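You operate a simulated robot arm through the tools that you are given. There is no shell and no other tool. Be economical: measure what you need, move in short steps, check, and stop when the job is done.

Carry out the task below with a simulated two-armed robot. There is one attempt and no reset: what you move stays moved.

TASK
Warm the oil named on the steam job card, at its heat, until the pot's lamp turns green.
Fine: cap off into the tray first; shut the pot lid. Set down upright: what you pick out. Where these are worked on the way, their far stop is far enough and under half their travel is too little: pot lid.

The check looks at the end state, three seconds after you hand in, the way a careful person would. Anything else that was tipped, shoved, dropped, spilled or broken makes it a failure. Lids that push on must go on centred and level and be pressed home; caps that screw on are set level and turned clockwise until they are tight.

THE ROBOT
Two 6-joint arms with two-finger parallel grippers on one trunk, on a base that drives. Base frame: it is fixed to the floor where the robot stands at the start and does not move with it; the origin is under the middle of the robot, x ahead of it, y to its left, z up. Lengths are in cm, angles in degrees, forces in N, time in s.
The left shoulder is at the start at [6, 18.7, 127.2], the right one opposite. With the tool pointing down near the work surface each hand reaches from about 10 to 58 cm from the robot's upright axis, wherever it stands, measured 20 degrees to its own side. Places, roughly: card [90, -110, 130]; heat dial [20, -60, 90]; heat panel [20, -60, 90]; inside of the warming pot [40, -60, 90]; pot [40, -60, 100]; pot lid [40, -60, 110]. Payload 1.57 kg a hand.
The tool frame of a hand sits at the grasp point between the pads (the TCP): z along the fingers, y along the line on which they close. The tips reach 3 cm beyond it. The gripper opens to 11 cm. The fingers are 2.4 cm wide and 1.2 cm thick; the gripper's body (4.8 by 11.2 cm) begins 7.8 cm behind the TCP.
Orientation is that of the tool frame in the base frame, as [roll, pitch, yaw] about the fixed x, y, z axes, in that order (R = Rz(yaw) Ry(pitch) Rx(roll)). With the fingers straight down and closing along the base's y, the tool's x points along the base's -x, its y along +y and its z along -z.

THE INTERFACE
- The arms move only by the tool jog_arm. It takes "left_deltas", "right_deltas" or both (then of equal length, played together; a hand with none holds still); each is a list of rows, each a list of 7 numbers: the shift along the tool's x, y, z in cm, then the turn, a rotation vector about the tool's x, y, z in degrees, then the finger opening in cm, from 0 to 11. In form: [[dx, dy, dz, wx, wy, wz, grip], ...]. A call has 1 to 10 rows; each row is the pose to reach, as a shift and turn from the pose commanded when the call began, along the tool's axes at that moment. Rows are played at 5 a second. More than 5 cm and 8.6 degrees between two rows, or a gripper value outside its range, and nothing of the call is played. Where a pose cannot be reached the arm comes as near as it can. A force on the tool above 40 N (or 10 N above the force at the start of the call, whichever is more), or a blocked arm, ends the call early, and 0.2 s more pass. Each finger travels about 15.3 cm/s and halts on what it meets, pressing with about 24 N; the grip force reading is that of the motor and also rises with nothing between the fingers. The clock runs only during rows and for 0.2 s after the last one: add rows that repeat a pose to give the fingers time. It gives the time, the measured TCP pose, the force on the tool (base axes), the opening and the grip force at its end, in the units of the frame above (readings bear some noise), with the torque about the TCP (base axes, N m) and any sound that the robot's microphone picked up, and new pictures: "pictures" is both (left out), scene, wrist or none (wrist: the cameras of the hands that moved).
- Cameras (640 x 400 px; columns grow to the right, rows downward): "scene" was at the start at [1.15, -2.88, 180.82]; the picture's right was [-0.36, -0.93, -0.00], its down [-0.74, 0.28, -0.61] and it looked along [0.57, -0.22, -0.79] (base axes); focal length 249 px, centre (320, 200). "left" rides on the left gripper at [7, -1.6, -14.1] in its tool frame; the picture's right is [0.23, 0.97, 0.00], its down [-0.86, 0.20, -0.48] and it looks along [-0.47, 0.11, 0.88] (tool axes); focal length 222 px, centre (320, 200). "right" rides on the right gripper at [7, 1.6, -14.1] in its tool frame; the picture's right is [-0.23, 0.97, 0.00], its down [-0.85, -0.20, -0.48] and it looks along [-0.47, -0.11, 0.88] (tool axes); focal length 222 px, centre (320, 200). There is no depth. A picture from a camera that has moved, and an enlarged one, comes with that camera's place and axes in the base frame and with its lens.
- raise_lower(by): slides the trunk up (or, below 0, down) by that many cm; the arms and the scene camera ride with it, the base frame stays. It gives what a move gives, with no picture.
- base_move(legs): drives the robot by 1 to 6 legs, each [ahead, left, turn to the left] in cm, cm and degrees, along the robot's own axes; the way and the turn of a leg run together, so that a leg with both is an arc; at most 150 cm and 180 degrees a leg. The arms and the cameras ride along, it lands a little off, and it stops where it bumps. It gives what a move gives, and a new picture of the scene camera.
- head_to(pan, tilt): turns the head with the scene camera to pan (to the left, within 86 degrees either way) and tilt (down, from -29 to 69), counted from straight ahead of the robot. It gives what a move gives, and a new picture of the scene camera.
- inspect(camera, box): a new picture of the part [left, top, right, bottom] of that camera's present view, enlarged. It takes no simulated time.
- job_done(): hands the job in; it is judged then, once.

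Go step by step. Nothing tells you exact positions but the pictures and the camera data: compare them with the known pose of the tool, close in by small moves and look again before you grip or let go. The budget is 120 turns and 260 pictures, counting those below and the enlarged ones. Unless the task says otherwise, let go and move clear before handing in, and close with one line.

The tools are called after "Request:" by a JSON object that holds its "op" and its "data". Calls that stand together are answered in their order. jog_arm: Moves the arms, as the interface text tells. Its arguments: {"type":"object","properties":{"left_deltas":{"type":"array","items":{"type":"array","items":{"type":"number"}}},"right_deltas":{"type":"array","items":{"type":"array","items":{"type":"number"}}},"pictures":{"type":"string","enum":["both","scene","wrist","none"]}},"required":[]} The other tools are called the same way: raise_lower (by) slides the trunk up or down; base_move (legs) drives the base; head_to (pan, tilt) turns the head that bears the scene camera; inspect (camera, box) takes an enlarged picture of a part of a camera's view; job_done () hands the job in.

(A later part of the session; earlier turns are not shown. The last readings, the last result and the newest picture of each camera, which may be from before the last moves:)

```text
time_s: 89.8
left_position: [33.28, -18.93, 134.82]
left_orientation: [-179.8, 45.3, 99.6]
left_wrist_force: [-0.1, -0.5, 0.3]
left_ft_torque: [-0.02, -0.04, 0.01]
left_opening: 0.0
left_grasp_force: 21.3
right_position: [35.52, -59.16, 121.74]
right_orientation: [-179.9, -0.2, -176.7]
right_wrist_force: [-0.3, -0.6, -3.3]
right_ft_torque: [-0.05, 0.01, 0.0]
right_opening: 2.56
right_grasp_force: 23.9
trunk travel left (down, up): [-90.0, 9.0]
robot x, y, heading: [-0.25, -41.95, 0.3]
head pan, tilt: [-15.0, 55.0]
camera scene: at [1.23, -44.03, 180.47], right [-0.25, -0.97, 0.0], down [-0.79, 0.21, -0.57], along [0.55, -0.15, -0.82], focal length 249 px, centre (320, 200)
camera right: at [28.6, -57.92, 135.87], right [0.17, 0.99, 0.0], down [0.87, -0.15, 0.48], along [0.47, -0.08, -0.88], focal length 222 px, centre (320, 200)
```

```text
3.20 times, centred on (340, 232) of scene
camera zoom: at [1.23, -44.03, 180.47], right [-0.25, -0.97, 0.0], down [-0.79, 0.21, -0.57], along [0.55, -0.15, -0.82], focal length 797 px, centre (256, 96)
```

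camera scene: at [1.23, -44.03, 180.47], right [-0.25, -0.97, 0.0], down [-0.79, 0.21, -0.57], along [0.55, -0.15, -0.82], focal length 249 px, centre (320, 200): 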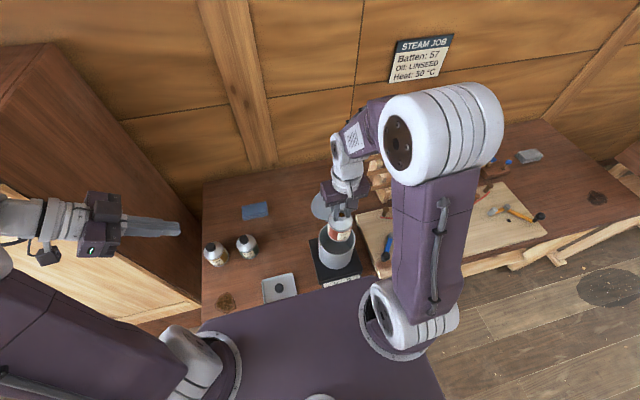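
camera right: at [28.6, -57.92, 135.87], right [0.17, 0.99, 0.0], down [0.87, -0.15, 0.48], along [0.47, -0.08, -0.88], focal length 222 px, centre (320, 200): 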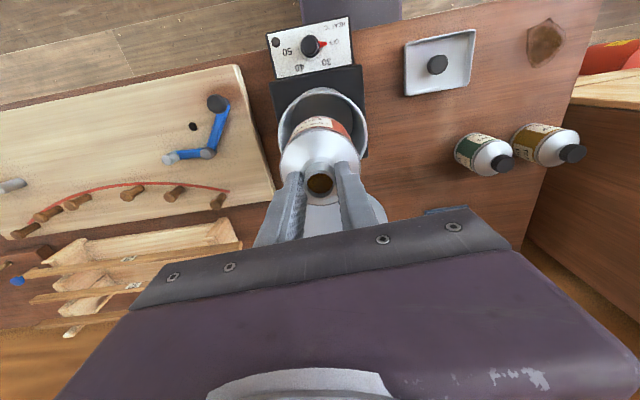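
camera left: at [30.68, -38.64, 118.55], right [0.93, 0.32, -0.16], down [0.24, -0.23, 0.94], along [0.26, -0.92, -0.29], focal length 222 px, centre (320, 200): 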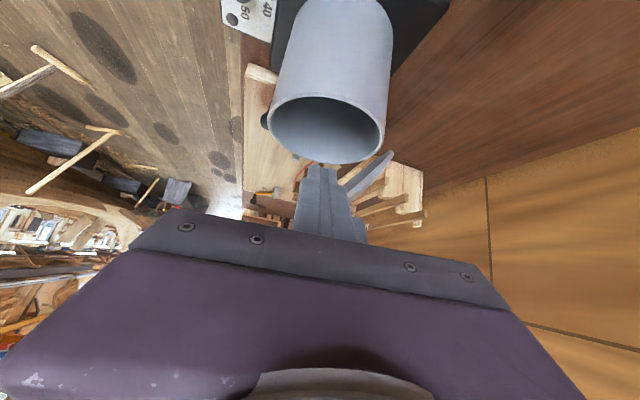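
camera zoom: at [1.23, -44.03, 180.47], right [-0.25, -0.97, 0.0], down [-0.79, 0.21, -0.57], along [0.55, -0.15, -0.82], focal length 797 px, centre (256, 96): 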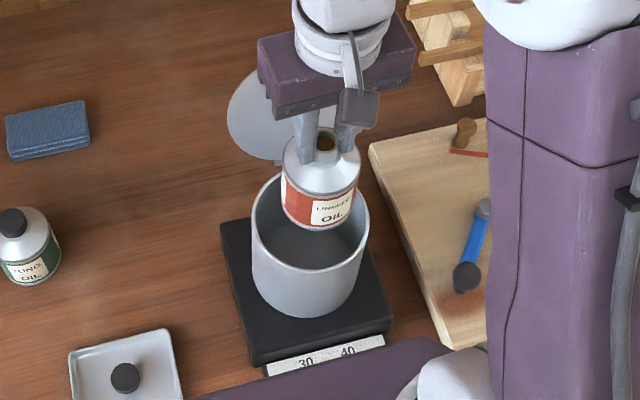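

Bottle is centred over the pot; I lower it in.

Request:
{"op": "jog_arm", "data": {"right_deltas": [[0, 0.2, 3, 0, 0, 0, 1.2], [0, 0.2, 6, 0, 0, 0, 1.2], [0, 0.2, 9, 0, 0, 0, 1.2], [0, 0.2, 12, 0, 0, 0, 1.2], [0, 0.2, 14, 0, 0, 0, 1.2], [0, 0.2, 15.5, 0, 0, 0, 1.2], [0, 0.2, 15.5, 0, 0, 0, 1.2]], "pictures": "wrist"}}

Request:
{"op": "inspect", "data": {"camera": "scene", "box": [290, 190, 390, 275]}}

```text
time_s: 91.4
left_position: [33.27, -19.04, 134.87]
left_orientation: [-179.7, 45.2, 99.8]
left_wrist_force: [-1.1, -0.3, -0.1]
left_ft_torque: [0.0, 0.01, -0.05]
left_opening: 0.0
left_grasp_force: 21.7
right_position: [35.48, -58.79, 106.33]
right_orientation: [-180.0, -0.1, -176.8]
right_wrist_force: [1.0, 1.1, -3.0]
right_ft_torque: [0.02, -0.04, -0.03]
right_opening: 2.54
right_grasp_force: 24.5
trunk travel left (down, up): [-90.0, 9.0]
robot x, y, heading: [0.21, -42.11, 0.0]
head pan, tilt: [-15.0, 55.0]
camera right: at [28.55, -57.6, 120.47], right [0.17, 0.99, 0.0], down [0.87, -0.15, 0.48], along [0.47, -0.08, -0.88], focal length 222 px, centre (320, 200)
```

right: 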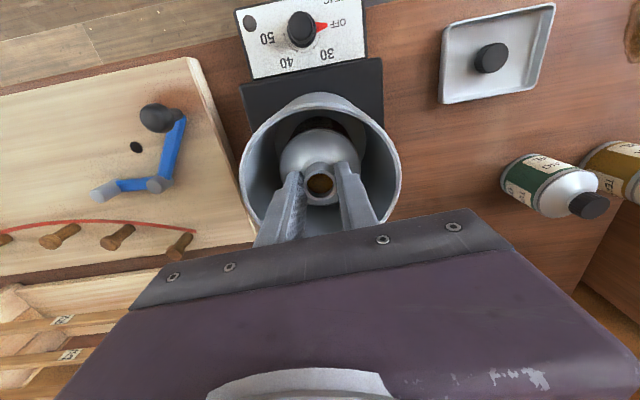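

```text
4.71 times, centred on (340, 232) of scene
camera zoom: at [1.2, -44.08, 180.46], right [-0.25, -0.97, 0.0], down [-0.79, 0.21, -0.57], along [0.55, -0.15, -0.82], focal length 1171 px, centre (226, 47)
```

zoom: 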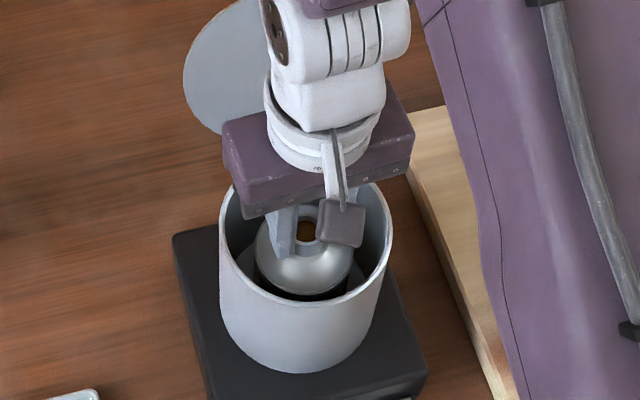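

Request:
{"op": "jog_arm", "data": {"right_deltas": [[0, 0, 0.4, 0, 0, 0, 1.2], [0, 0, 0.8, 0, 0, 0, 1.2], [0, 0, 1.2, 0, 0, 0, 1.2], [0, 0, 1.5, 0, 0, 0, 1.2], [0, 0, 1.8, 0, 0, 0, 1.2], [0, 0, 2.1, 0, 0, 0, 1.2]], "pictures": "none"}}

```text
time_s: 92.8
left_position: [32.96, -18.86, 135.11]
left_orientation: [180.0, 45.3, 99.6]
left_wrist_force: [-0.3, -0.1, 1.4]
left_ft_torque: [-0.01, 0.0, 0.01]
left_opening: 0.01
left_grasp_force: 21.3
right_position: [35.36, -58.88, 104.32]
right_orientation: [-179.9, 0.1, -176.8]
right_wrist_force: [1.0, -2.9, 19.2]
right_ft_torque: [0.13, 0.23, -0.02]
right_opening: 2.53
right_grasp_force: 24.0
trunk travel left (down, up): [-90.0, 9.0]
robot x, y, heading: [0.22, -41.87, 0.1]
head pan, tilt: [-15.0, 55.0]
```

It has touched the pot floor. I ease off, release the neck and rise.

Request:
{"op": "jog_arm", "data": {"right_deltas": [[0, 0, -0.2, 0, 0, 0, 1.2], [0, 0, -0.2, 0, 0, 0, 3], [0, 0, -0.2, 0, 0, 0, 4.5], [0, 0, -0.2, 0, 0, 0, 4.5], [0, 0, -4, 0, 0, 0, 4.5], [0, 0, -8, 0, 0, 0, 4.5], [0, 0, -12, 0, 0, 0, 4.5], [0, 0, -16, 0, 0, 0, 4.5], [0, 0, -20, 0, 0, 0, 4.5]], "pictures": "wrist"}}

Request:
{"op": "inspect", "data": {"camera": "scene", "box": [260, 170, 420, 295]}}

```text
time_s: 94.8
left_position: [33.09, -18.92, 134.94]
left_orientation: [-179.8, 45.2, 99.8]
left_wrist_force: [-0.1, 0.2, 0.4]
left_ft_torque: [0.01, -0.01, 0.03]
left_opening: 0.02
left_grasp_force: 21.3
right_position: [35.55, -58.88, 124.31]
right_orientation: [-179.9, -0.1, -176.7]
right_wrist_force: [0.4, 0.9, 0.3]
right_ft_torque: [0.0, -0.03, 0.0]
right_opening: 4.51
right_grasp_force: 0.1
trunk travel left (down, up): [-90.0, 9.0]
robot x, y, heading: [0.13, -41.92, 0.2]
head pan, tilt: [-15.0, 55.0]
camera right: at [28.59, -57.58, 138.6], right [0.17, 0.99, 0.0], down [0.87, -0.15, 0.48], along [0.47, -0.08, -0.88], focal length 222 px, centre (320, 200)
```

right: 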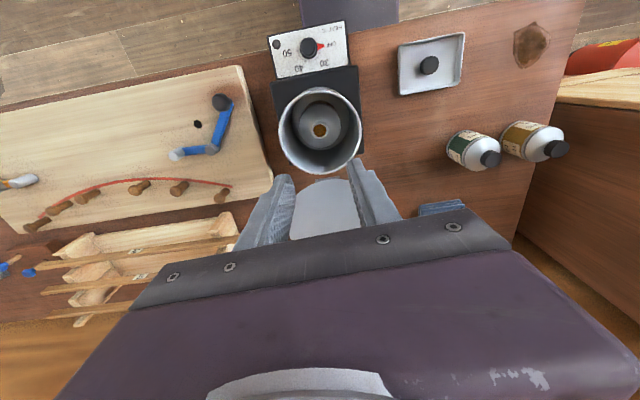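

```text
3.20 times, centred on (340, 232) of scene
camera zoom: at [0.96, -44.03, 180.46], right [-0.25, -0.97, 0.0], down [-0.79, 0.21, -0.57], along [0.56, -0.15, -0.82], focal length 797 px, centre (256, 96)
```

zoom: 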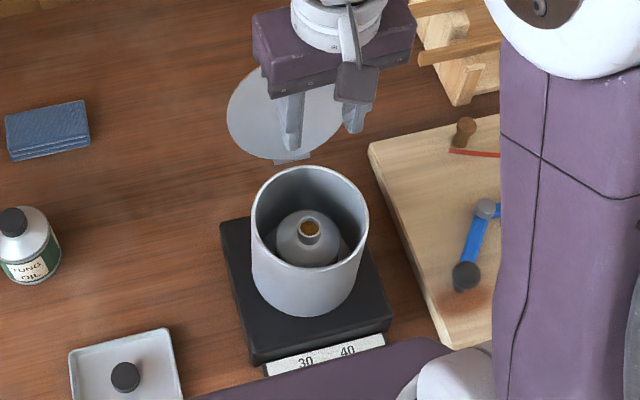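

The bottle stands upright in the pot. Now I take the knob from behind/above to swing the lid gently shut: first I move the right hand above it.

Request:
{"op": "jog_arm", "data": {"right_deltas": [[0, 0, -4, 0, 0, 0, 5], [-4, -0.2, -5, 0, 3, 0, 5], [-8, -0.4, -5, 0, 7, 0, 5], [-12, -0.7, -4, 0, 11, 0, 5], [-15.4, -0.9, -2, 0, 15, 0, 5], [-15.4, -0.9, -1, 0, 15, 0, 5]], "pictures": "wrist"}}

Request:
{"op": "inspect", "data": {"camera": "right", "box": [180, 60, 420, 210]}}

```text
time_s: 96.2
left_position: [33.23, -19.05, 134.78]
left_orientation: [-179.7, 45.3, 99.7]
left_wrist_force: [0.7, -0.5, 0.1]
left_ft_torque: [-0.02, 0.01, 0.0]
left_opening: 0.0
left_grasp_force: 21.4
right_position: [51.01, -58.82, 125.12]
right_orientation: [-179.9, -15.1, -176.7]
right_wrist_force: [0.3, 0.2, 0.3]
right_ft_torque: [0.02, 0.02, -0.01]
right_opening: 5.02
right_grasp_force: 0.1
trunk travel left (down, up): [-90.0, 9.0]
robot x, y, heading: [-0.06, -41.98, 0.3]
head pan, tilt: [-15.0, 55.0]
camera right: at [48.01, -57.31, 140.66], right [0.16, 0.98, -0.06], down [0.96, -0.14, 0.24], along [0.23, -0.1, -0.97], focal length 222 px, centre (320, 200)
```

right: 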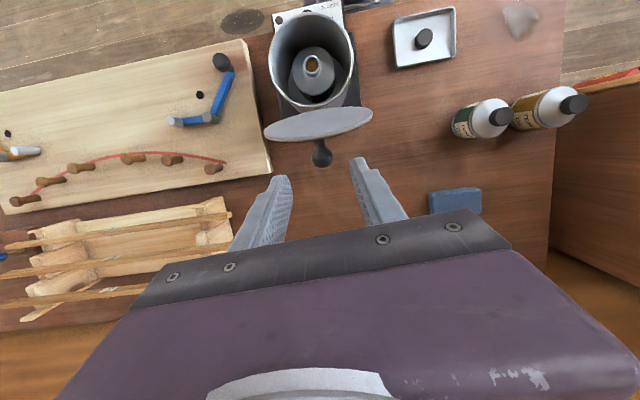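

```text
2.67 times, centred on (300, 135) of right
camera zoom: at [48.01, -57.31, 140.66], right [0.16, 0.98, -0.06], down [0.96, -0.14, 0.24], along [0.23, -0.1, -0.97], focal length 592 px, centre (373, 373)
```

zoom: 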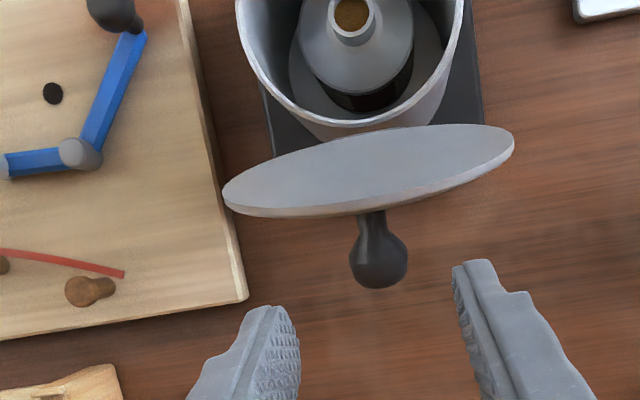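

Request:
{"op": "jog_arm", "data": {"right_deltas": [[-0.8, 0, 4, 0, 0, 0, 5], [-1.6, 0, 8, 0, 0, 0, 5], [-1.6, 0, 8, 0, 0, 0, 5]], "pictures": "none"}}

Request:
{"op": "inspect", "data": {"camera": "right", "box": [180, 60, 420, 210]}}

Request:
{"op": "inspect", "data": {"camera": "scene", "box": [290, 170, 390, 255]}}

```text
time_s: 97.0
left_position: [33.13, -19.07, 135.0]
left_orientation: [-179.9, 45.3, 99.8]
left_wrist_force: [0.4, -0.4, -0.7]
left_ft_torque: [0.0, 0.02, 0.02]
left_opening: 0.0
left_grasp_force: 21.0
right_position: [50.49, -58.69, 116.99]
right_orientation: [-179.9, -15.1, -176.8]
right_wrist_force: [-0.3, 0.3, 0.1]
right_ft_torque: [-0.01, -0.01, 0.0]
right_opening: 5.04
right_grasp_force: 0.1
trunk travel left (down, up): [-90.0, 9.0]
robot x, y, heading: [0.63, -41.94, 0.2]
head pan, tilt: [-15.0, 55.0]
```

```text
2.67 times, centred on (300, 135) of right
camera zoom: at [47.47, -57.22, 132.55], right [0.16, 0.98, -0.06], down [0.96, -0.14, 0.24], along [0.23, -0.1, -0.97], focal length 592 px, centre (373, 373)
```

zoom: 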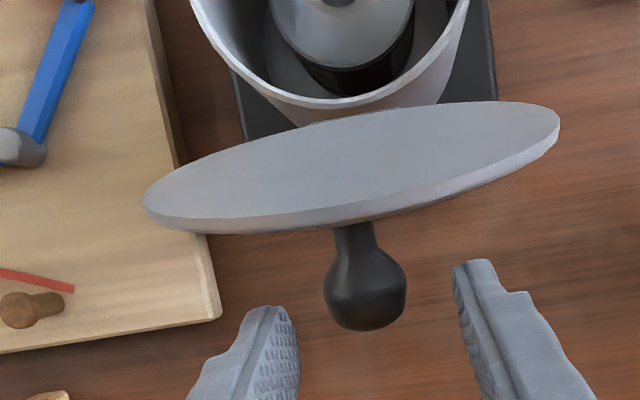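

```text
4.71 times, centred on (340, 212) of scene
camera zoom: at [1.04, -44.06, 180.47], right [-0.25, -0.97, 0.0], down [-0.79, 0.21, -0.57], along [0.56, -0.15, -0.82], focal length 1171 px, centre (226, 141)
```

zoom: 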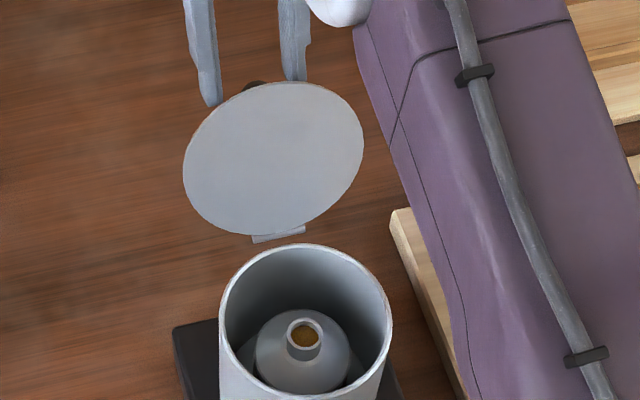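

Request:
{"op": "jog_arm", "data": {"right_deltas": [[0, -0.35, 1.7, 0, 0, 0, 5], [0, -0.35, 3.4, 0, 0, 0, 5], [0, -0.35, 3.4, 0, 0, 0, 5]], "pictures": "none"}}

Request:
{"op": "inspect", "data": {"camera": "right", "box": [180, 60, 420, 210]}}

```text
time_s: 97.8
left_position: [33.21, -18.97, 135.05]
left_orientation: [-179.7, 45.2, 99.9]
left_wrist_force: [0.6, 0.2, 0.0]
left_ft_torque: [-0.02, 0.0, -0.03]
left_opening: 0.02
left_grasp_force: 21.4
right_position: [49.62, -59.23, 113.84]
right_orientation: [-180.0, -15.0, -176.8]
right_wrist_force: [-0.6, 0.5, 0.0]
right_ft_torque: [0.0, -0.01, 0.02]
right_opening: 4.99
right_grasp_force: 0.1
trunk travel left (down, up): [-90.0, 9.0]
robot x, y, heading: [0.02, -42.33, 0.2]
head pan, tilt: [-15.0, 55.0]
```

```text
2.67 times, centred on (300, 135) of right
camera zoom: at [46.6, -57.72, 129.33], right [0.16, 0.98, -0.06], down [0.96, -0.14, 0.24], along [0.23, -0.1, -0.97], focal length 592 px, centre (373, 373)
```

zoom: 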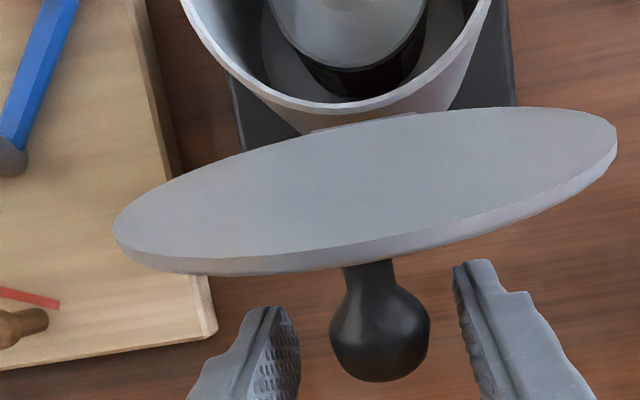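

Request:
{"op": "jog_arm", "data": {"right_deltas": [[0, 0, 0, 0, 0, 0, 3], [0, 0, 0, 0, 0, 0, 1.5], [0, 0, 0, 0, 0, 0, 1.5], [1.12, 0.06, -0.32, 0, 0, 0, 1.5], [2.01, 0.1, -0.55, 0, 0, 0, 1.5], [2.89, 0.15, -0.73, 0, 0, 0, 1.5], [3.79, 0.2, -0.8, 0, 0, 0, 1.5], [4.67, 0.25, -0.82, 0, 0, 0, 1.5], [5.58, 0.3, -0.73, 0, 0, 0, 1.5], [6.43, 0.35, -0.61, 0, 0, 0, 1.5]], "pictures": "none"}}

Request:
{"op": "inspect", "data": {"camera": "scene", "box": [290, 170, 390, 255]}}

Request:
{"op": "inspect", "data": {"camera": "right", "box": [180, 60, 420, 210]}}

```text
time_s: 100.0
left_position: [33.22, -18.54, 134.81]
left_orientation: [-179.6, 45.4, 99.8]
left_wrist_force: [-0.9, -0.1, -1.3]
left_ft_torque: [0.0, -0.01, 0.0]
left_opening: 0.0
left_grasp_force: 21.2
right_position: [43.38, -58.93, 116.09]
right_orientation: [-179.7, -15.2, -176.8]
right_wrist_force: [0.9, 15.3, 0.3]
right_ft_torque: [0.03, -0.1, -0.05]
right_opening: 2.85
right_grasp_force: 7.9
trunk travel left (down, up): [-90.0, 9.0]
robot x, y, heading: [0.35, -42.07, -0.1]
head pan, tilt: [-15.0, 55.0]
```

```text
4.71 times, centred on (340, 212) of scene
camera zoom: at [1.19, -43.47, 180.47], right [-0.25, -0.97, 0.0], down [-0.79, 0.21, -0.57], along [0.55, -0.15, -0.82], focal length 1171 px, centre (226, 141)
```

zoom: 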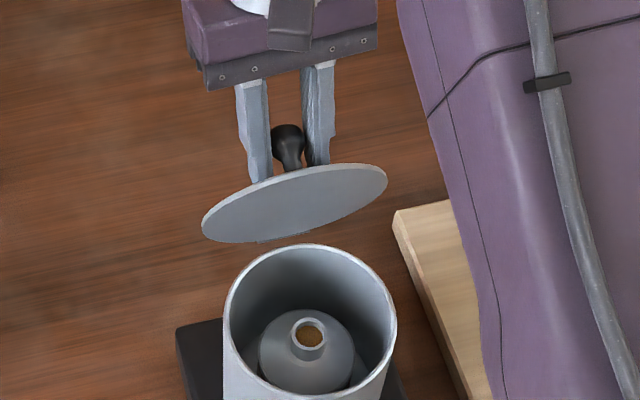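

```text
2.67 times, centred on (300, 135) of right
camera zoom: at [40.45, -57.42, 131.55], right [0.16, 0.98, -0.06], down [0.96, -0.14, 0.24], along [0.23, -0.1, -0.97], focal length 592 px, centre (373, 373)
```

zoom: 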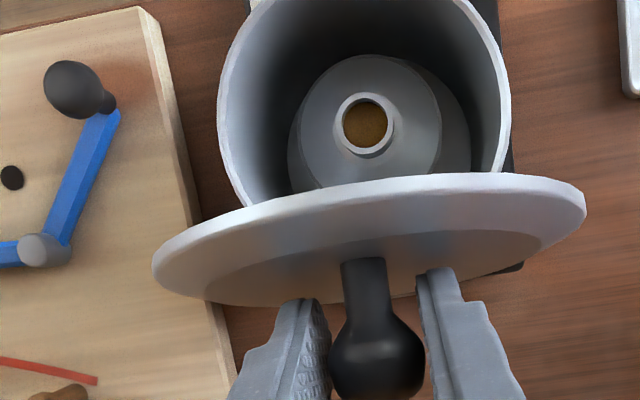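

Request:
{"op": "jog_arm", "data": {"right_deltas": [[0.83, 0.2, 0.25, 0, -1, 0, 1.5], [1.66, 0.25, 0.55, 0, -2, 0, 1.5], [2.46, 0.3, 0.93, 0, -3, 0, 1.5], [3.26, 0.33, 1.34, 0, -5, 0, 1.5], [4, 0.36, 1.88, 0, -7, 0, 1.5], [4.67, 0.4, 2.44, 0, -9, 0, 1.5], [5.3, 0.43, 3.1, 0, -11, 0, 1.5], [5.88, 0.46, 3.75, 0, -13, 0, 1.5], [6.4, 0.5, 4.5, 0, -15, 0, 1.5], [6.85, 0.53, 5.25, 0, -15, 0, 1.5]], "pictures": "none"}}

Request:
{"op": "inspect", "data": {"camera": "scene", "box": [290, 170, 390, 255]}}

Request:
{"op": "inspect", "data": {"camera": "right", "box": [180, 60, 420, 210]}}

```text
time_s: 102.2
left_position: [33.29, -18.45, 134.81]
left_orientation: [-179.6, 45.4, 99.8]
left_wrist_force: [0.4, 0.6, -0.6]
left_ft_torque: [0.01, 0.01, -0.01]
left_opening: 0.01
left_grasp_force: 21.5
right_position: [35.63, -59.09, 112.9]
right_orientation: [-179.8, -0.1, -176.8]
right_wrist_force: [1.9, 18.6, 1.3]
right_ft_torque: [0.15, -0.28, -0.15]
right_opening: 3.1
right_grasp_force: 8.7
trunk travel left (down, up): [-90.0, 9.0]
robot x, y, heading: [0.11, -42.12, 0.5]
head pan, tilt: [-15.0, 55.0]
```

```text
4.71 times, centred on (340, 212) of scene
camera zoom: at [1.2, -43.39, 180.47], right [-0.25, -0.97, 0.0], down [-0.79, 0.21, -0.57], along [0.55, -0.15, -0.82], focal length 1171 px, centre (226, 141)
```

zoom: 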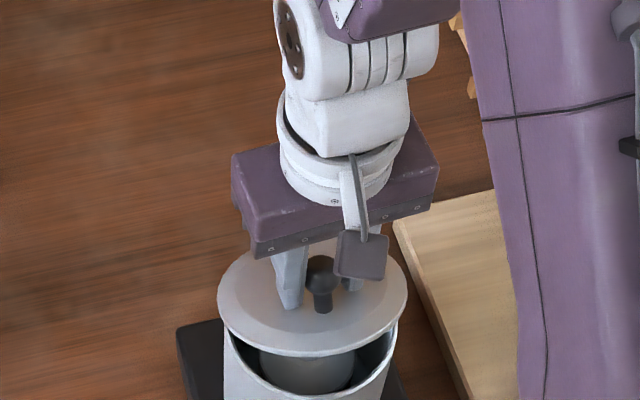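

```text
2.67 times, centred on (300, 135) of right
camera zoom: at [28.65, -57.71, 127.0], right [0.17, 0.99, -0.01], down [0.87, -0.15, 0.48], along [0.47, -0.09, -0.88], focal length 592 px, centre (373, 373)
```

zoom: 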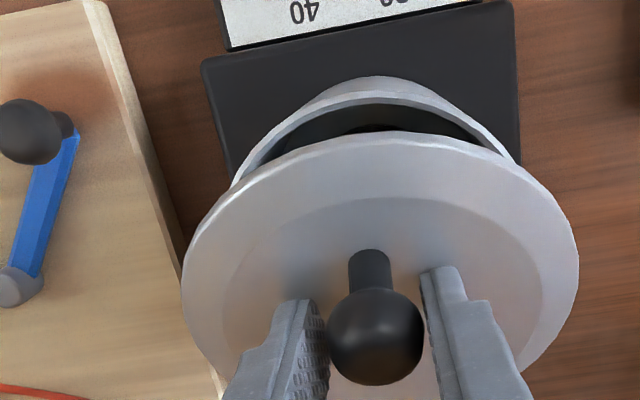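

Request:
{"op": "jog_arm", "data": {"right_deltas": [[0.3, 0.2, 0.4, 0, 0, 0, 1.5], [0.6, 0.3, 0.75, 0, 0, 0, 1.5], [1.1, 0.4, 1.4, 0, 0, 0, 1.5], [1.5, 0.4, 2.2, 0, 0, 0, 1.5], [1.93, 0.4, 3, 0, 0, 0, 1.5], [2.2, 0.4, 3.5, 0, 0, 0, 1.5], [2.3, 0.4, 3.9, 0, 0, 0, 1.5]], "pictures": "none"}}

Request:
{"op": "inspect", "data": {"camera": "scene", "box": [290, 190, 390, 275]}}

Request:
{"op": "inspect", "data": {"camera": "right", "box": [180, 60, 420, 210]}}

```text
time_s: 103.8
left_position: [33.43, -18.74, 134.79]
left_orientation: [-179.5, 45.4, 99.8]
left_wrist_force: [0.8, -0.9, 0.7]
left_ft_torque: [-0.01, -0.01, 0.0]
left_opening: 0.02
left_grasp_force: 21.6
right_position: [33.38, -59.03, 108.96]
right_orientation: [-179.8, -0.2, -176.7]
right_wrist_force: [8.0, 11.8, 9.1]
right_ft_torque: [0.37, -1.17, -0.09]
right_opening: 2.72
right_grasp_force: 37.8
trunk travel left (down, up): [-90.0, 9.0]
robot x, y, heading: [0.12, -41.93, 0.5]
head pan, tilt: [-15.0, 55.0]
```

```text
4.71 times, centred on (340, 232) of scene
camera zoom: at [1.31, -43.6, 180.47], right [-0.25, -0.97, 0.0], down [-0.79, 0.21, -0.57], along [0.55, -0.15, -0.82], focal length 1171 px, centre (226, 47)
```

zoom: 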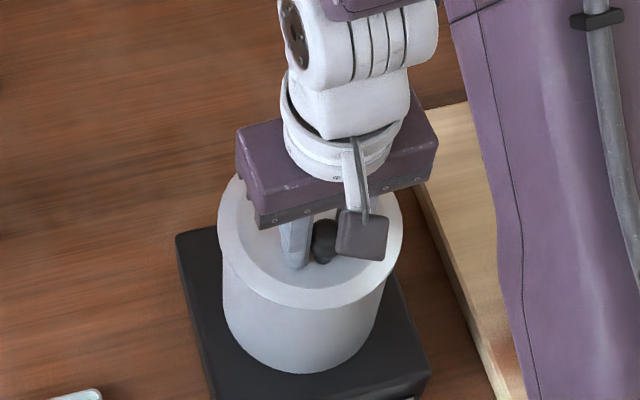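

```text
2.67 times, centred on (300, 135) of right
camera zoom: at [26.46, -57.56, 123.06], right [0.17, 0.99, 0.0], down [0.87, -0.15, 0.48], along [0.47, -0.09, -0.88], focal length 592 px, centre (373, 373)
```

zoom: 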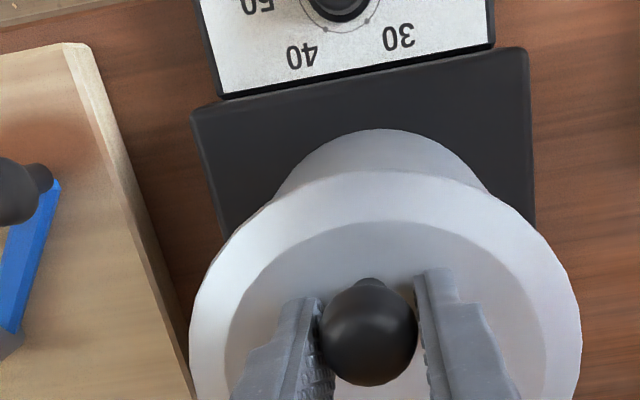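

The lid is down. I release, rise and verify; then look at the dial.

Request:
{"op": "jog_arm", "data": {"right_deltas": [[0, 0, 0, 0, 0, 0, 4], [0, 0, 0, 0, 0, 0, 5], [0, 0, 0, 0, 0, 0, 5], [0, 0, -4, 0, 0, 0, 5], [0, 0, -8, 0, 0, 0, 5], [0, 0, -12, 0, 0, 0, 5]], "pictures": "none"}}

Request:
{"op": "inspect", "data": {"camera": "scene", "box": [290, 190, 390, 275]}}

Request:
{"op": "inspect", "data": {"camera": "right", "box": [220, 0, 400, 112]}}

```text
time_s: 105.2
left_position: [33.11, -18.99, 134.88]
left_orientation: [-179.7, 45.2, 99.7]
left_wrist_force: [-0.7, 1.2, -0.6]
left_ft_torque: [-0.02, -0.03, -0.02]
left_opening: 0.0
left_grasp_force: 21.4
right_position: [33.37, -59.29, 120.63]
right_orientation: [-180.0, 0.0, -176.6]
right_wrist_force: [0.3, 0.8, 0.1]
right_ft_torque: [-0.03, -0.01, 0.0]
right_opening: 5.01
right_grasp_force: 0.1
trunk travel left (down, up): [-90.0, 9.0]
robot x, y, heading: [0.21, -41.96, 0.4]
head pan, tilt: [-15.0, 55.0]
```

```text
4.71 times, centred on (340, 232) of scene
camera zoom: at [1.05, -44.07, 180.46], right [-0.25, -0.97, 0.0], down [-0.79, 0.21, -0.57], along [0.56, -0.15, -0.82], focal length 1171 px, centre (226, 47)
```

zoom: 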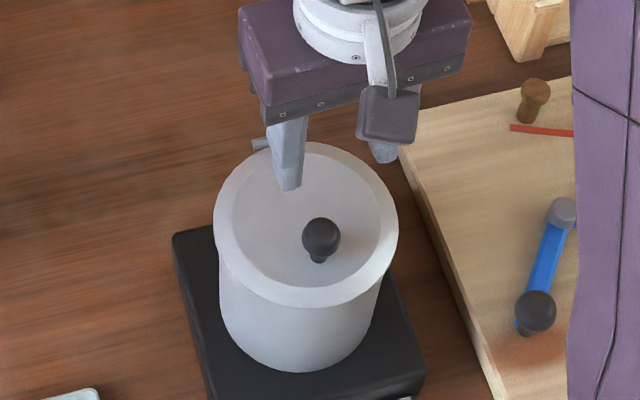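

```text
3.56 times, centred on (310, 56) of right
camera zoom: at [26.46, -57.96, 134.76], right [0.17, 0.99, 0.0], down [0.87, -0.15, 0.48], along [0.47, -0.08, -0.88], focal length 790 px, centre (356, 712)
```

zoom: 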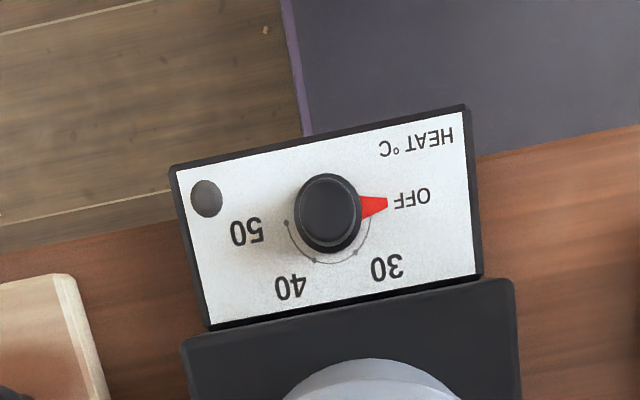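

The lid is shut. The dial is near [23.2, -58.7, ~89] and must go clockwise OFF→30→40→50 (about 175°). I back the base off 10 cm to give the hand room, which also brings the hand over the dial.

Request:
{"op": "base_move", "data": {"legs": [[-10, 0, 0]]}}

Request:
{"op": "inspect", "data": {"camera": "right", "box": [200, 60, 440, 210]}}

Request:
{"op": "inspect", "data": {"camera": "scene", "box": [290, 150, 410, 260]}}

```text
time_s: 106.3
left_position: [24.13, -18.98, 134.67]
left_orientation: [-179.4, 45.2, 100.0]
left_wrist_force: [0.6, 0.7, 0.2]
left_ft_torque: [0.02, 0.0, -0.04]
left_opening: 0.0
left_grasp_force: 21.6
right_position: [24.27, -59.36, 120.4]
right_orientation: [179.9, -0.4, -176.7]
right_wrist_force: [0.6, -0.1, -0.4]
right_ft_torque: [0.01, 0.0, -0.03]
right_opening: 5.0
right_grasp_force: 0.0
trunk travel left (down, up): [-90.0, 9.0]
robot x, y, heading: [-9.67, -42.14, 0.3]
head pan, tilt: [-15.0, 55.0]
camera scene: at [-7.76, -44.09, 180.46], right [-0.25, -0.97, 0.0], down [-0.79, 0.21, -0.57], along [0.55, -0.15, -0.82], focal length 249 px, centre (320, 200)
```

scene: 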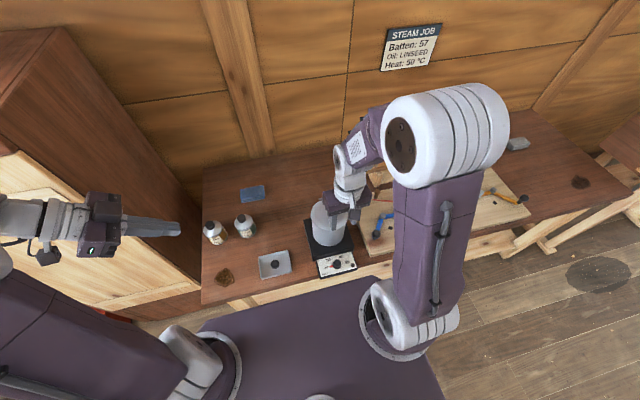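

```text
2.67 times, centred on (320, 135) of right
camera zoom: at [17.43, -57.98, 134.57], right [0.17, 0.99, 0.0], down [0.87, -0.15, 0.47], along [0.47, -0.08, -0.88], focal length 592 px, centre (320, 373)
```

zoom: 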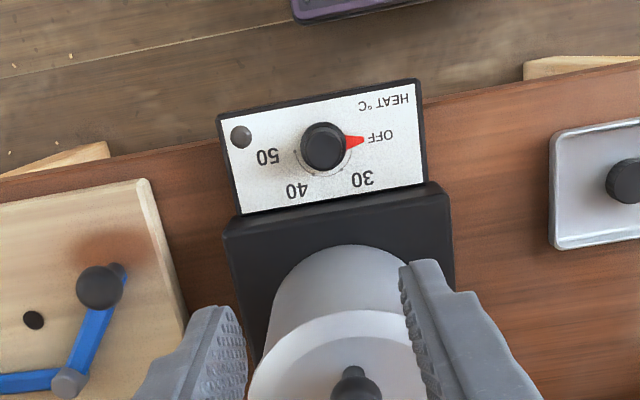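

```text
3.64 times, centred on (350, 205) of scene
camera zoom: at [-7.76, -44.09, 180.46], right [-0.25, -0.97, 0.0], down [-0.79, 0.21, -0.57], along [0.55, -0.15, -0.82], focal length 905 px, centre (211, 182)
```

zoom: 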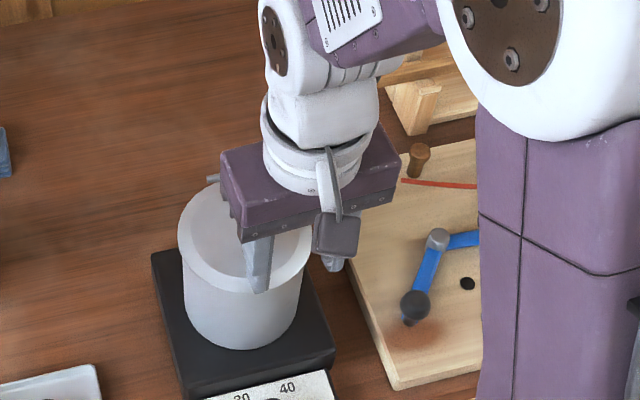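

Request:
{"op": "jog_arm", "data": {"right_deltas": [[0.3, 0.2, 4.5, 0, 0, -8, 5.5], [0.6, 0.4, 9, 0, 0, -16, 5.5], [0.9, 0.5, 13.5, 0, 0, -24, 5.5], [0.9, 0.5, 18, 0, 0, -32, 5.5], [0.9, 0.5, 22, 0, 0, -36, 5.5], [0.9, 0.5, 22, 0, 0, -36, 5.5]], "pictures": "none"}}

Request:
{"op": "inspect", "data": {"camera": "right", "box": [200, 60, 440, 210]}}

Request:
{"op": "inspect", "data": {"camera": "scene", "box": [290, 190, 390, 290]}}

```text
time_s: 107.7
left_position: [23.27, -19.08, 135.0]
left_orientation: [-179.8, 45.2, 99.7]
left_wrist_force: [0.1, 0.3, -0.1]
left_ft_torque: [0.0, -0.04, -0.02]
left_opening: 0.0
left_grasp_force: 21.0
right_position: [22.56, -58.86, 98.3]
right_orientation: [180.0, -0.2, -140.7]
right_wrist_force: [-0.1, -0.5, -0.3]
right_ft_torque: [-0.03, 0.01, 0.0]
right_opening: 5.52
right_grasp_force: 0.0
trunk travel left (down, up): [-90.0, 9.0]
robot x, y, heading: [-9.9, -41.94, 0.1]
head pan, tilt: [-15.0, 55.0]
```

```text
2.67 times, centred on (320, 135) of right
camera zoom: at [16.24, -61.91, 112.43], right [-0.44, 0.9, 0.0], down [0.79, 0.39, 0.48], along [0.43, 0.21, -0.88], focal length 592 px, centre (320, 373)
```

zoom: 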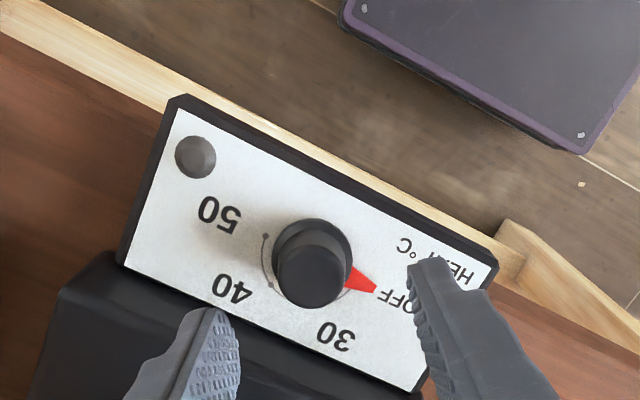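

```text
4.00 times, centred on (340, 240) of scene
camera zoom: at [-8.75, -44.1, 180.47], right [-0.25, -0.97, 0.0], down [-0.79, 0.21, -0.57], along [0.56, -0.15, -0.82], focal length 996 px, centre (240, 40)
```

zoom: 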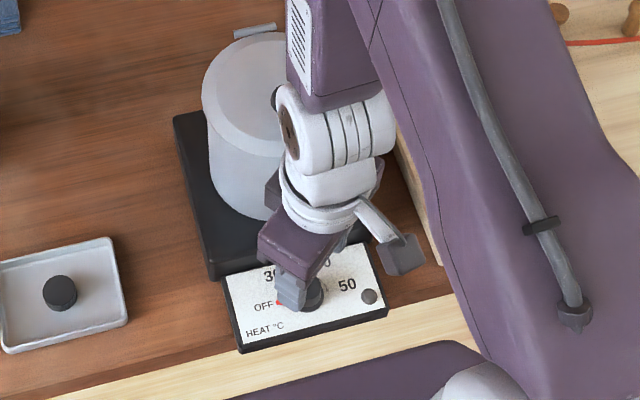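

Request:
{"op": "jog_arm", "data": {"right_deltas": [[-0.7, -0.57, 3, 0, 0, 0, 5], [-0.7, -0.57, 6, 0, 0, 0, 5], [-0.7, -0.57, 6.6, 0, 0, 0, 5], [-0.7, -0.57, 6.6, 0, 0, 0, 5]], "pictures": "none"}}

Request:
{"op": "inspect", "data": {"camera": "right", "box": [200, 60, 440, 210]}}

```text
time_s: 108.7
left_position: [23.53, -19.08, 134.83]
left_orientation: [-179.7, 45.3, 99.8]
left_wrist_force: [0.0, 0.4, -0.7]
left_ft_torque: [0.03, -0.03, -0.02]
left_opening: 0.02
left_grasp_force: 21.1
right_position: [23.89, -58.93, 91.86]
right_orientation: [180.0, -0.1, -140.7]
right_wrist_force: [0.3, 0.6, -0.5]
right_ft_torque: [0.0, 0.03, -0.01]
right_opening: 5.01
right_grasp_force: 0.1
trunk travel left (down, up): [-90.0, 9.0]
robot x, y, heading: [-9.72, -41.99, 0.1]
head pan, tilt: [-15.0, 55.0]
```

```text
2.67 times, centred on (320, 135) of right
camera zoom: at [17.62, -61.99, 106.1], right [-0.44, 0.9, 0.0], down [0.79, 0.39, 0.48], along [0.43, 0.21, -0.88], focal length 592 px, centre (320, 373)
```

zoom: 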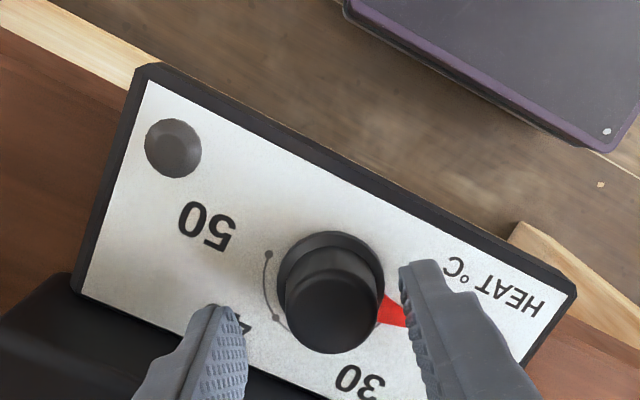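

Request:
{"op": "jog_arm", "data": {"right_deltas": [[0, 0.3, 0.5, 0, 0, 0, 5], [0, 0.3, 0.9, 0, 0, 0, 5], [0, 0.3, 0.9, 0, 0, 0, 3.5], [0, 0.3, 0.9, 0, 0, 0, 2], [0, 0.3, 0.9, 0, 0, 0, 1.5], [0, 0.3, 0.9, 0, 0, 0, 1.5]], "pictures": "none"}}

Request:
{"op": "inspect", "data": {"camera": "right", "box": [200, 60, 440, 210]}}

```text
time_s: 110.1
left_position: [23.15, -18.72, 134.85]
left_orientation: [-179.8, 45.3, 99.7]
left_wrist_force: [0.8, -0.4, 0.0]
left_ft_torque: [-0.03, 0.07, 0.04]
left_opening: 0.0
left_grasp_force: 21.3
right_position: [23.49, -58.35, 91.19]
right_orientation: [-179.8, -0.1, -140.7]
right_wrist_force: [-4.9, 12.8, 21.5]
right_ft_torque: [0.97, 0.36, 0.22]
right_opening: 3.37
right_grasp_force: 10.8
trunk travel left (down, up): [-90.0, 9.0]
robot x, y, heading: [-9.96, -41.79, 0.3]
head pan, tilt: [-15.0, 55.0]
```

```text
2.67 times, centred on (320, 135) of right
camera zoom: at [17.11, -61.39, 105.36], right [-0.44, 0.9, 0.0], down [0.79, 0.39, 0.48], along [0.43, 0.21, -0.88], focal length 592 px, centre (320, 373)
```

zoom: 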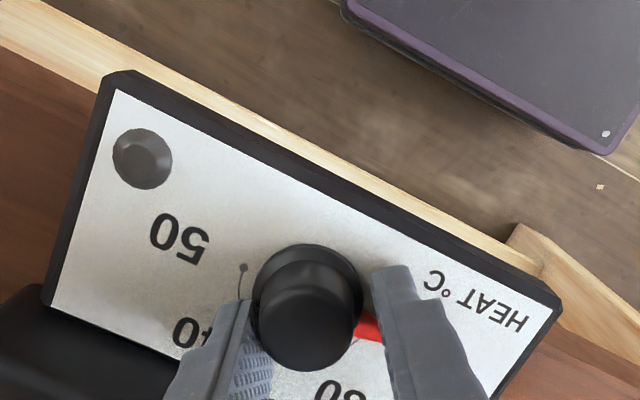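

Request:
{"op": "jog_arm", "data": {"right_deltas": [[0, 0, 0, 0, 0, 0, 4.8], [0, -0.45, -0.4, 0, 0, 0, 4.8], [0, -0.45, -0.4, 0, 0, 0, 4.8], [0, -0.45, -0.4, 0, 0, 0, 3], [0, -0.45, -0.4, 0, 0, 0, 1.5], [0, -0.45, -0.4, 0, 0, 0, 1.5]], "pictures": "none"}}

Request:
{"op": "inspect", "data": {"camera": "right", "box": [200, 60, 440, 210]}}

```text
time_s: 111.5
left_position: [23.35, -18.78, 134.8]
left_orientation: [-179.8, 45.4, 99.7]
left_wrist_force: [-0.1, -1.5, -0.5]
left_ft_torque: [0.02, -0.02, 0.04]
left_opening: 0.0
left_grasp_force: 21.0
right_position: [23.72, -58.78, 91.47]
right_orientation: [179.9, -0.3, -140.7]
right_wrist_force: [-11.0, 18.4, -7.1]
right_ft_torque: [0.37, 0.14, -0.12]
right_opening: 3.4
right_grasp_force: 11.0
trunk travel left (down, up): [-90.0, 9.0]
robot x, y, heading: [-9.61, -41.99, 0.3]
head pan, tilt: [-15.0, 55.0]
```

```text
2.67 times, centred on (320, 135) of right
camera zoom: at [17.45, -61.89, 105.64], right [-0.44, 0.9, 0.0], down [0.79, 0.39, 0.47], along [0.43, 0.21, -0.88], focal length 592 px, centre (320, 373)
```

zoom: 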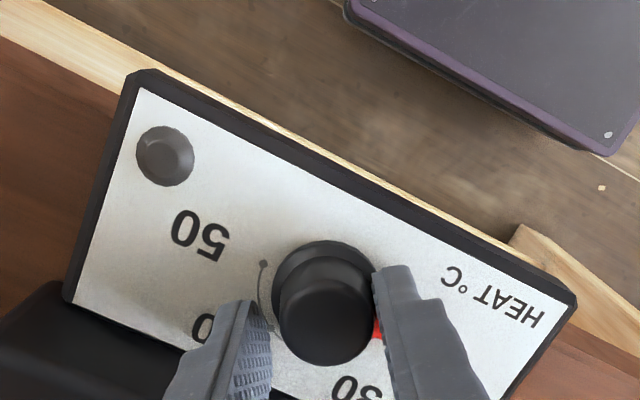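

The right finger sits by the pointer, but the dial is nearly enclosed. I try turning clockwise.

Request:
{"op": "jog_arm", "data": {"right_deltas": [[0, 0.15, 0, 0, 0, 8, 1.5], [0, 0.15, 0, 0, 0, 16, 1.5], [0, 0.15, 0, 0, 0, 24, 1.5], [0, 0.15, 0, 0, 0, 32, 1.5], [0, 0.15, 0, 0, 0, 32, 1.5]], "pictures": "none"}}

Request:
{"op": "inspect", "data": {"camera": "right", "box": [200, 60, 440, 210]}}

Request:
{"op": "inspect", "data": {"camera": "scene", "box": [310, 230, 370, 290]}}

```text
time_s: 112.7
left_position: [23.39, -18.93, 134.96]
left_orientation: [-179.8, 45.3, 99.7]
left_wrist_force: [0.3, 0.1, -0.5]
left_ft_torque: [0.02, 0.03, -0.02]
left_opening: 0.0
left_grasp_force: 22.0
right_position: [23.65, -58.87, 91.36]
right_orientation: [-179.9, 0.0, -172.9]
right_wrist_force: [-4.2, 4.7, 4.4]
right_ft_torque: [0.26, 0.35, -0.01]
right_opening: 2.77
right_grasp_force: 38.9
trunk travel left (down, up): [-90.0, 9.0]
robot x, y, heading: [-9.72, -42.04, 0.2]
head pan, tilt: [-15.0, 55.0]
```

```text
2.67 times, centred on (320, 135) of right
camera zoom: at [16.62, -58.01, 105.61], right [0.1, 0.99, 0.0], down [0.87, -0.09, 0.48], along [0.48, -0.05, -0.88], focal length 592 px, centre (320, 373)
```

zoom: 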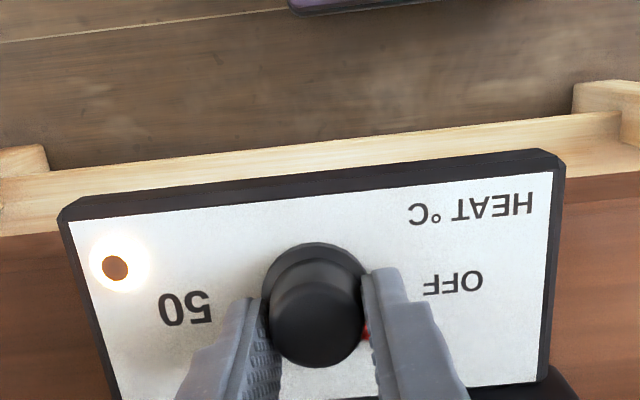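

```text
6.67 times, centred on (340, 260) of scene
camera zoom: at [-8.77, -43.96, 180.47], right [-0.25, -0.97, 0.0], down [-0.79, 0.21, -0.57], along [0.56, -0.15, -0.82], focal length 1660 px, centre (187, -200)
```

zoom: 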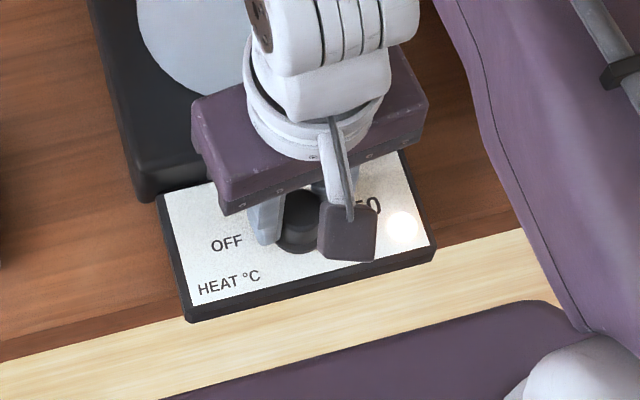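

The dial follows and the lamp has lit (warming). I keep turning.

Request:
{"op": "jog_arm", "data": {"right_deltas": [[0, 0, 0, 0, 0, 8, 1.5], [0, 0, 0, 0, 0, 16, 1.5], [0, 0, 0, 0, 0, 24, 1.5], [0, 0, 0, 0, 0, 32, 1.5], [0, 0, 0, 0, 0, 38, 1.5], [0, 0, 0, 0, 0, 38, 1.5]], "pictures": "none"}}

Request:
{"op": "jog_arm", "data": {"right_deltas": [[0, 0, 0, 0, 0, 0, 4], [0, 0, -0.4, 0, 0, 0, 5], [0, 0, -3, 0, 0, 0, 5], [0, 0, -3, 0, 0, 0, 5]], "pictures": "none"}}

Request:
{"op": "inspect", "data": {"camera": "right", "box": [200, 60, 440, 210]}}

```text
time_s: 114.1
left_position: [23.51, -19.51, 135.0]
left_orientation: [-179.7, 45.0, 99.6]
left_wrist_force: [-0.7, 0.3, 0.0]
left_ft_torque: [-0.01, 0.01, 0.02]
left_opening: 0.0
left_grasp_force: 21.5
right_position: [23.54, -59.18, 91.47]
right_orientation: [179.8, -0.1, 149.1]
right_wrist_force: [-3.9, -19.7, 3.8]
right_ft_torque: [-1.12, -0.36, 0.1]
right_opening: 2.78
right_grasp_force: 37.6
trunk travel left (down, up): [-90.0, 9.0]
robot x, y, heading: [-10.0, -42.16, 0.3]
head pan, tilt: [-15.0, 55.0]
```

```text
time_s: 115.1
left_position: [23.61, -18.88, 134.9]
left_orientation: [-179.7, 45.2, 99.8]
left_wrist_force: [-0.1, 0.6, 0.0]
left_ft_torque: [0.03, -0.01, 0.04]
left_opening: 0.01
left_grasp_force: 21.4
right_position: [23.64, -58.89, 94.47]
right_orientation: [-179.9, -0.1, 149.4]
right_wrist_force: [-0.2, 0.3, 0.5]
right_ft_torque: [-0.05, 0.01, -0.01]
right_opening: 5.01
right_grasp_force: 0.1
trunk travel left (down, up): [-90.0, 9.0]
robot x, y, heading: [-9.56, -42.34, 0.4]
head pan, tilt: [-15.0, 55.0]
```

```text
2.67 times, centred on (320, 135) of right
camera zoom: at [18.65, -53.79, 108.61], right [0.69, 0.72, 0.0], down [0.63, -0.61, 0.48], along [0.34, -0.33, -0.88], focal length 592 px, centre (320, 373)
```

zoom: 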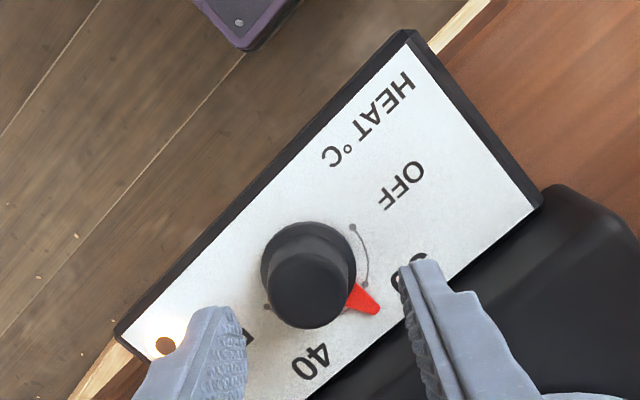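

The pointer is between 30 and 40; lamp orange. I wind back and take a second bite.

Request:
{"op": "jog_arm", "data": {"right_deltas": [[0, 0, 0, 0, 0, -8, 5], [0, 0, 0, 0, 0, -16, 5], [0, 0, 0, 0, 0, -24, 5], [0, 0, 0, 0, 0, -32, 5], [0, 0, 0, 0, 0, -40, 5], [0, 0, 0, 0, 0, -48, 5], [0, 0, 0, 0, 0, -56, 5], [0, 0, 0, 0, 0, -64, 5], [0, 0, 0, 0, 0, -71, 5], [0, 0, 0, 0, 0, -71, 5]], "pictures": "none"}}

Request:
{"op": "inspect", "data": {"camera": "right", "box": [200, 60, 440, 210]}}

```text
time_s: 117.3
left_position: [23.5, -18.99, 134.86]
left_orientation: [-179.6, 45.3, 99.6]
left_wrist_force: [-0.3, -0.1, -0.1]
left_ft_torque: [0.01, 0.0, -0.01]
left_opening: 0.01
left_grasp_force: 21.1
right_position: [23.75, -58.94, 94.39]
right_orientation: [180.0, -0.2, -139.6]
right_wrist_force: [-0.1, 0.3, -0.6]
right_ft_torque: [-0.04, 0.0, 0.03]
right_opening: 5.03
right_grasp_force: 0.2
trunk travel left (down, up): [-90.0, 9.0]
robot x, y, heading: [-9.42, -42.4, 0.2]
head pan, tilt: [-15.0, 55.0]
```

```text
2.67 times, centred on (320, 135) of right
camera zoom: at [17.41, -62.09, 108.6], right [-0.46, 0.89, 0.0], down [0.78, 0.4, 0.48], along [0.42, 0.22, -0.88], focal length 592 px, centre (320, 373)
```

zoom: 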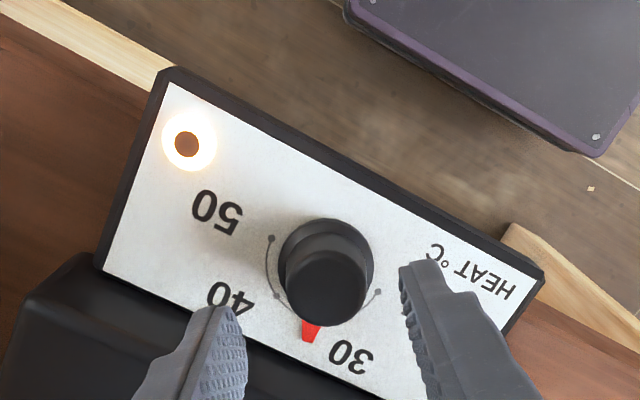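

Request:
{"op": "jog_arm", "data": {"right_deltas": [[0, 0, 1.5, 0, 0, 0, 5], [0, 0, 3, 0, 0, 0, 5], [0, 0, 3, 0, 0, 0, 3], [0, 0, 3, 0, 0, 0, 1.5], [0, 0, 3, 0, 0, 0, 1.5]], "pictures": "none"}}

Request:
{"op": "jog_arm", "data": {"right_deltas": [[0, 0, 0, 0, 0, 8, 1.5], [0, 0, 0, 0, 0, 16, 1.5], [0, 0, 0, 0, 0, 24, 1.5], [0, 0, 0, 0, 0, 32, 1.5], [0, 0, 0, 0, 0, 40, 1.5], [0, 0, 0, 0, 0, 48, 1.5], [0, 0, 0, 0, 0, 56, 1.5], [0, 0, 0, 0, 0, 64, 1.5], [0, 0, 0, 0, 0, 72, 1.5]], "pictures": "none"}}

Request:
{"op": "inspect", "data": {"camera": "right", "box": [200, 60, 440, 210]}}

```text
time_s: 118.5
left_position: [23.2, -18.92, 134.9]
left_orientation: [-179.8, 45.3, 99.7]
left_wrist_force: [-0.5, 0.1, -0.6]
left_ft_torque: [-0.05, -0.04, 0.0]
left_opening: 0.01
left_grasp_force: 21.3
right_position: [23.3, -58.77, 91.35]
right_orientation: [179.9, -0.2, -139.8]
right_wrist_force: [-15.5, 8.9, -15.2]
right_ft_torque: [0.27, -0.1, -0.01]
right_opening: 2.81
right_grasp_force: 38.1
trunk travel left (down, up): [-90.0, 9.0]
robot x, y, heading: [-9.58, -41.99, 0.1]
head pan, tilt: [-15.0, 55.0]
```

```text
time_s: 120.5
left_position: [23.33, -19.33, 135.05]
left_orientation: [-179.9, 45.1, 99.5]
left_wrist_force: [0.0, 0.2, 0.8]
left_ft_torque: [-0.02, 0.0, 0.01]
left_opening: 0.0
left_grasp_force: 20.8
right_position: [23.29, -59.13, 91.38]
right_orientation: [-180.0, -0.4, 148.0]
right_wrist_force: [-20.3, -5.7, -26.3]
right_ft_torque: [0.45, 0.31, 0.02]
right_opening: 2.78
right_grasp_force: 38.6
trunk travel left (down, up): [-90.0, 9.0]
robot x, y, heading: [-9.89, -42.13, 0.3]
head pan, tilt: [-15.0, 55.0]
```

```text
2.67 times, centred on (320, 135) of right
camera zoom: at [18.51, -53.93, 105.59], right [0.71, 0.71, 0.0], down [0.62, -0.62, 0.47], along [0.33, -0.34, -0.88], focal length 592 px, centre (320, 373)
```

zoom: 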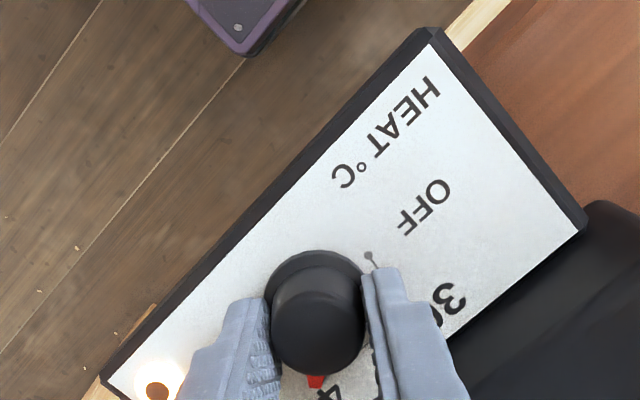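

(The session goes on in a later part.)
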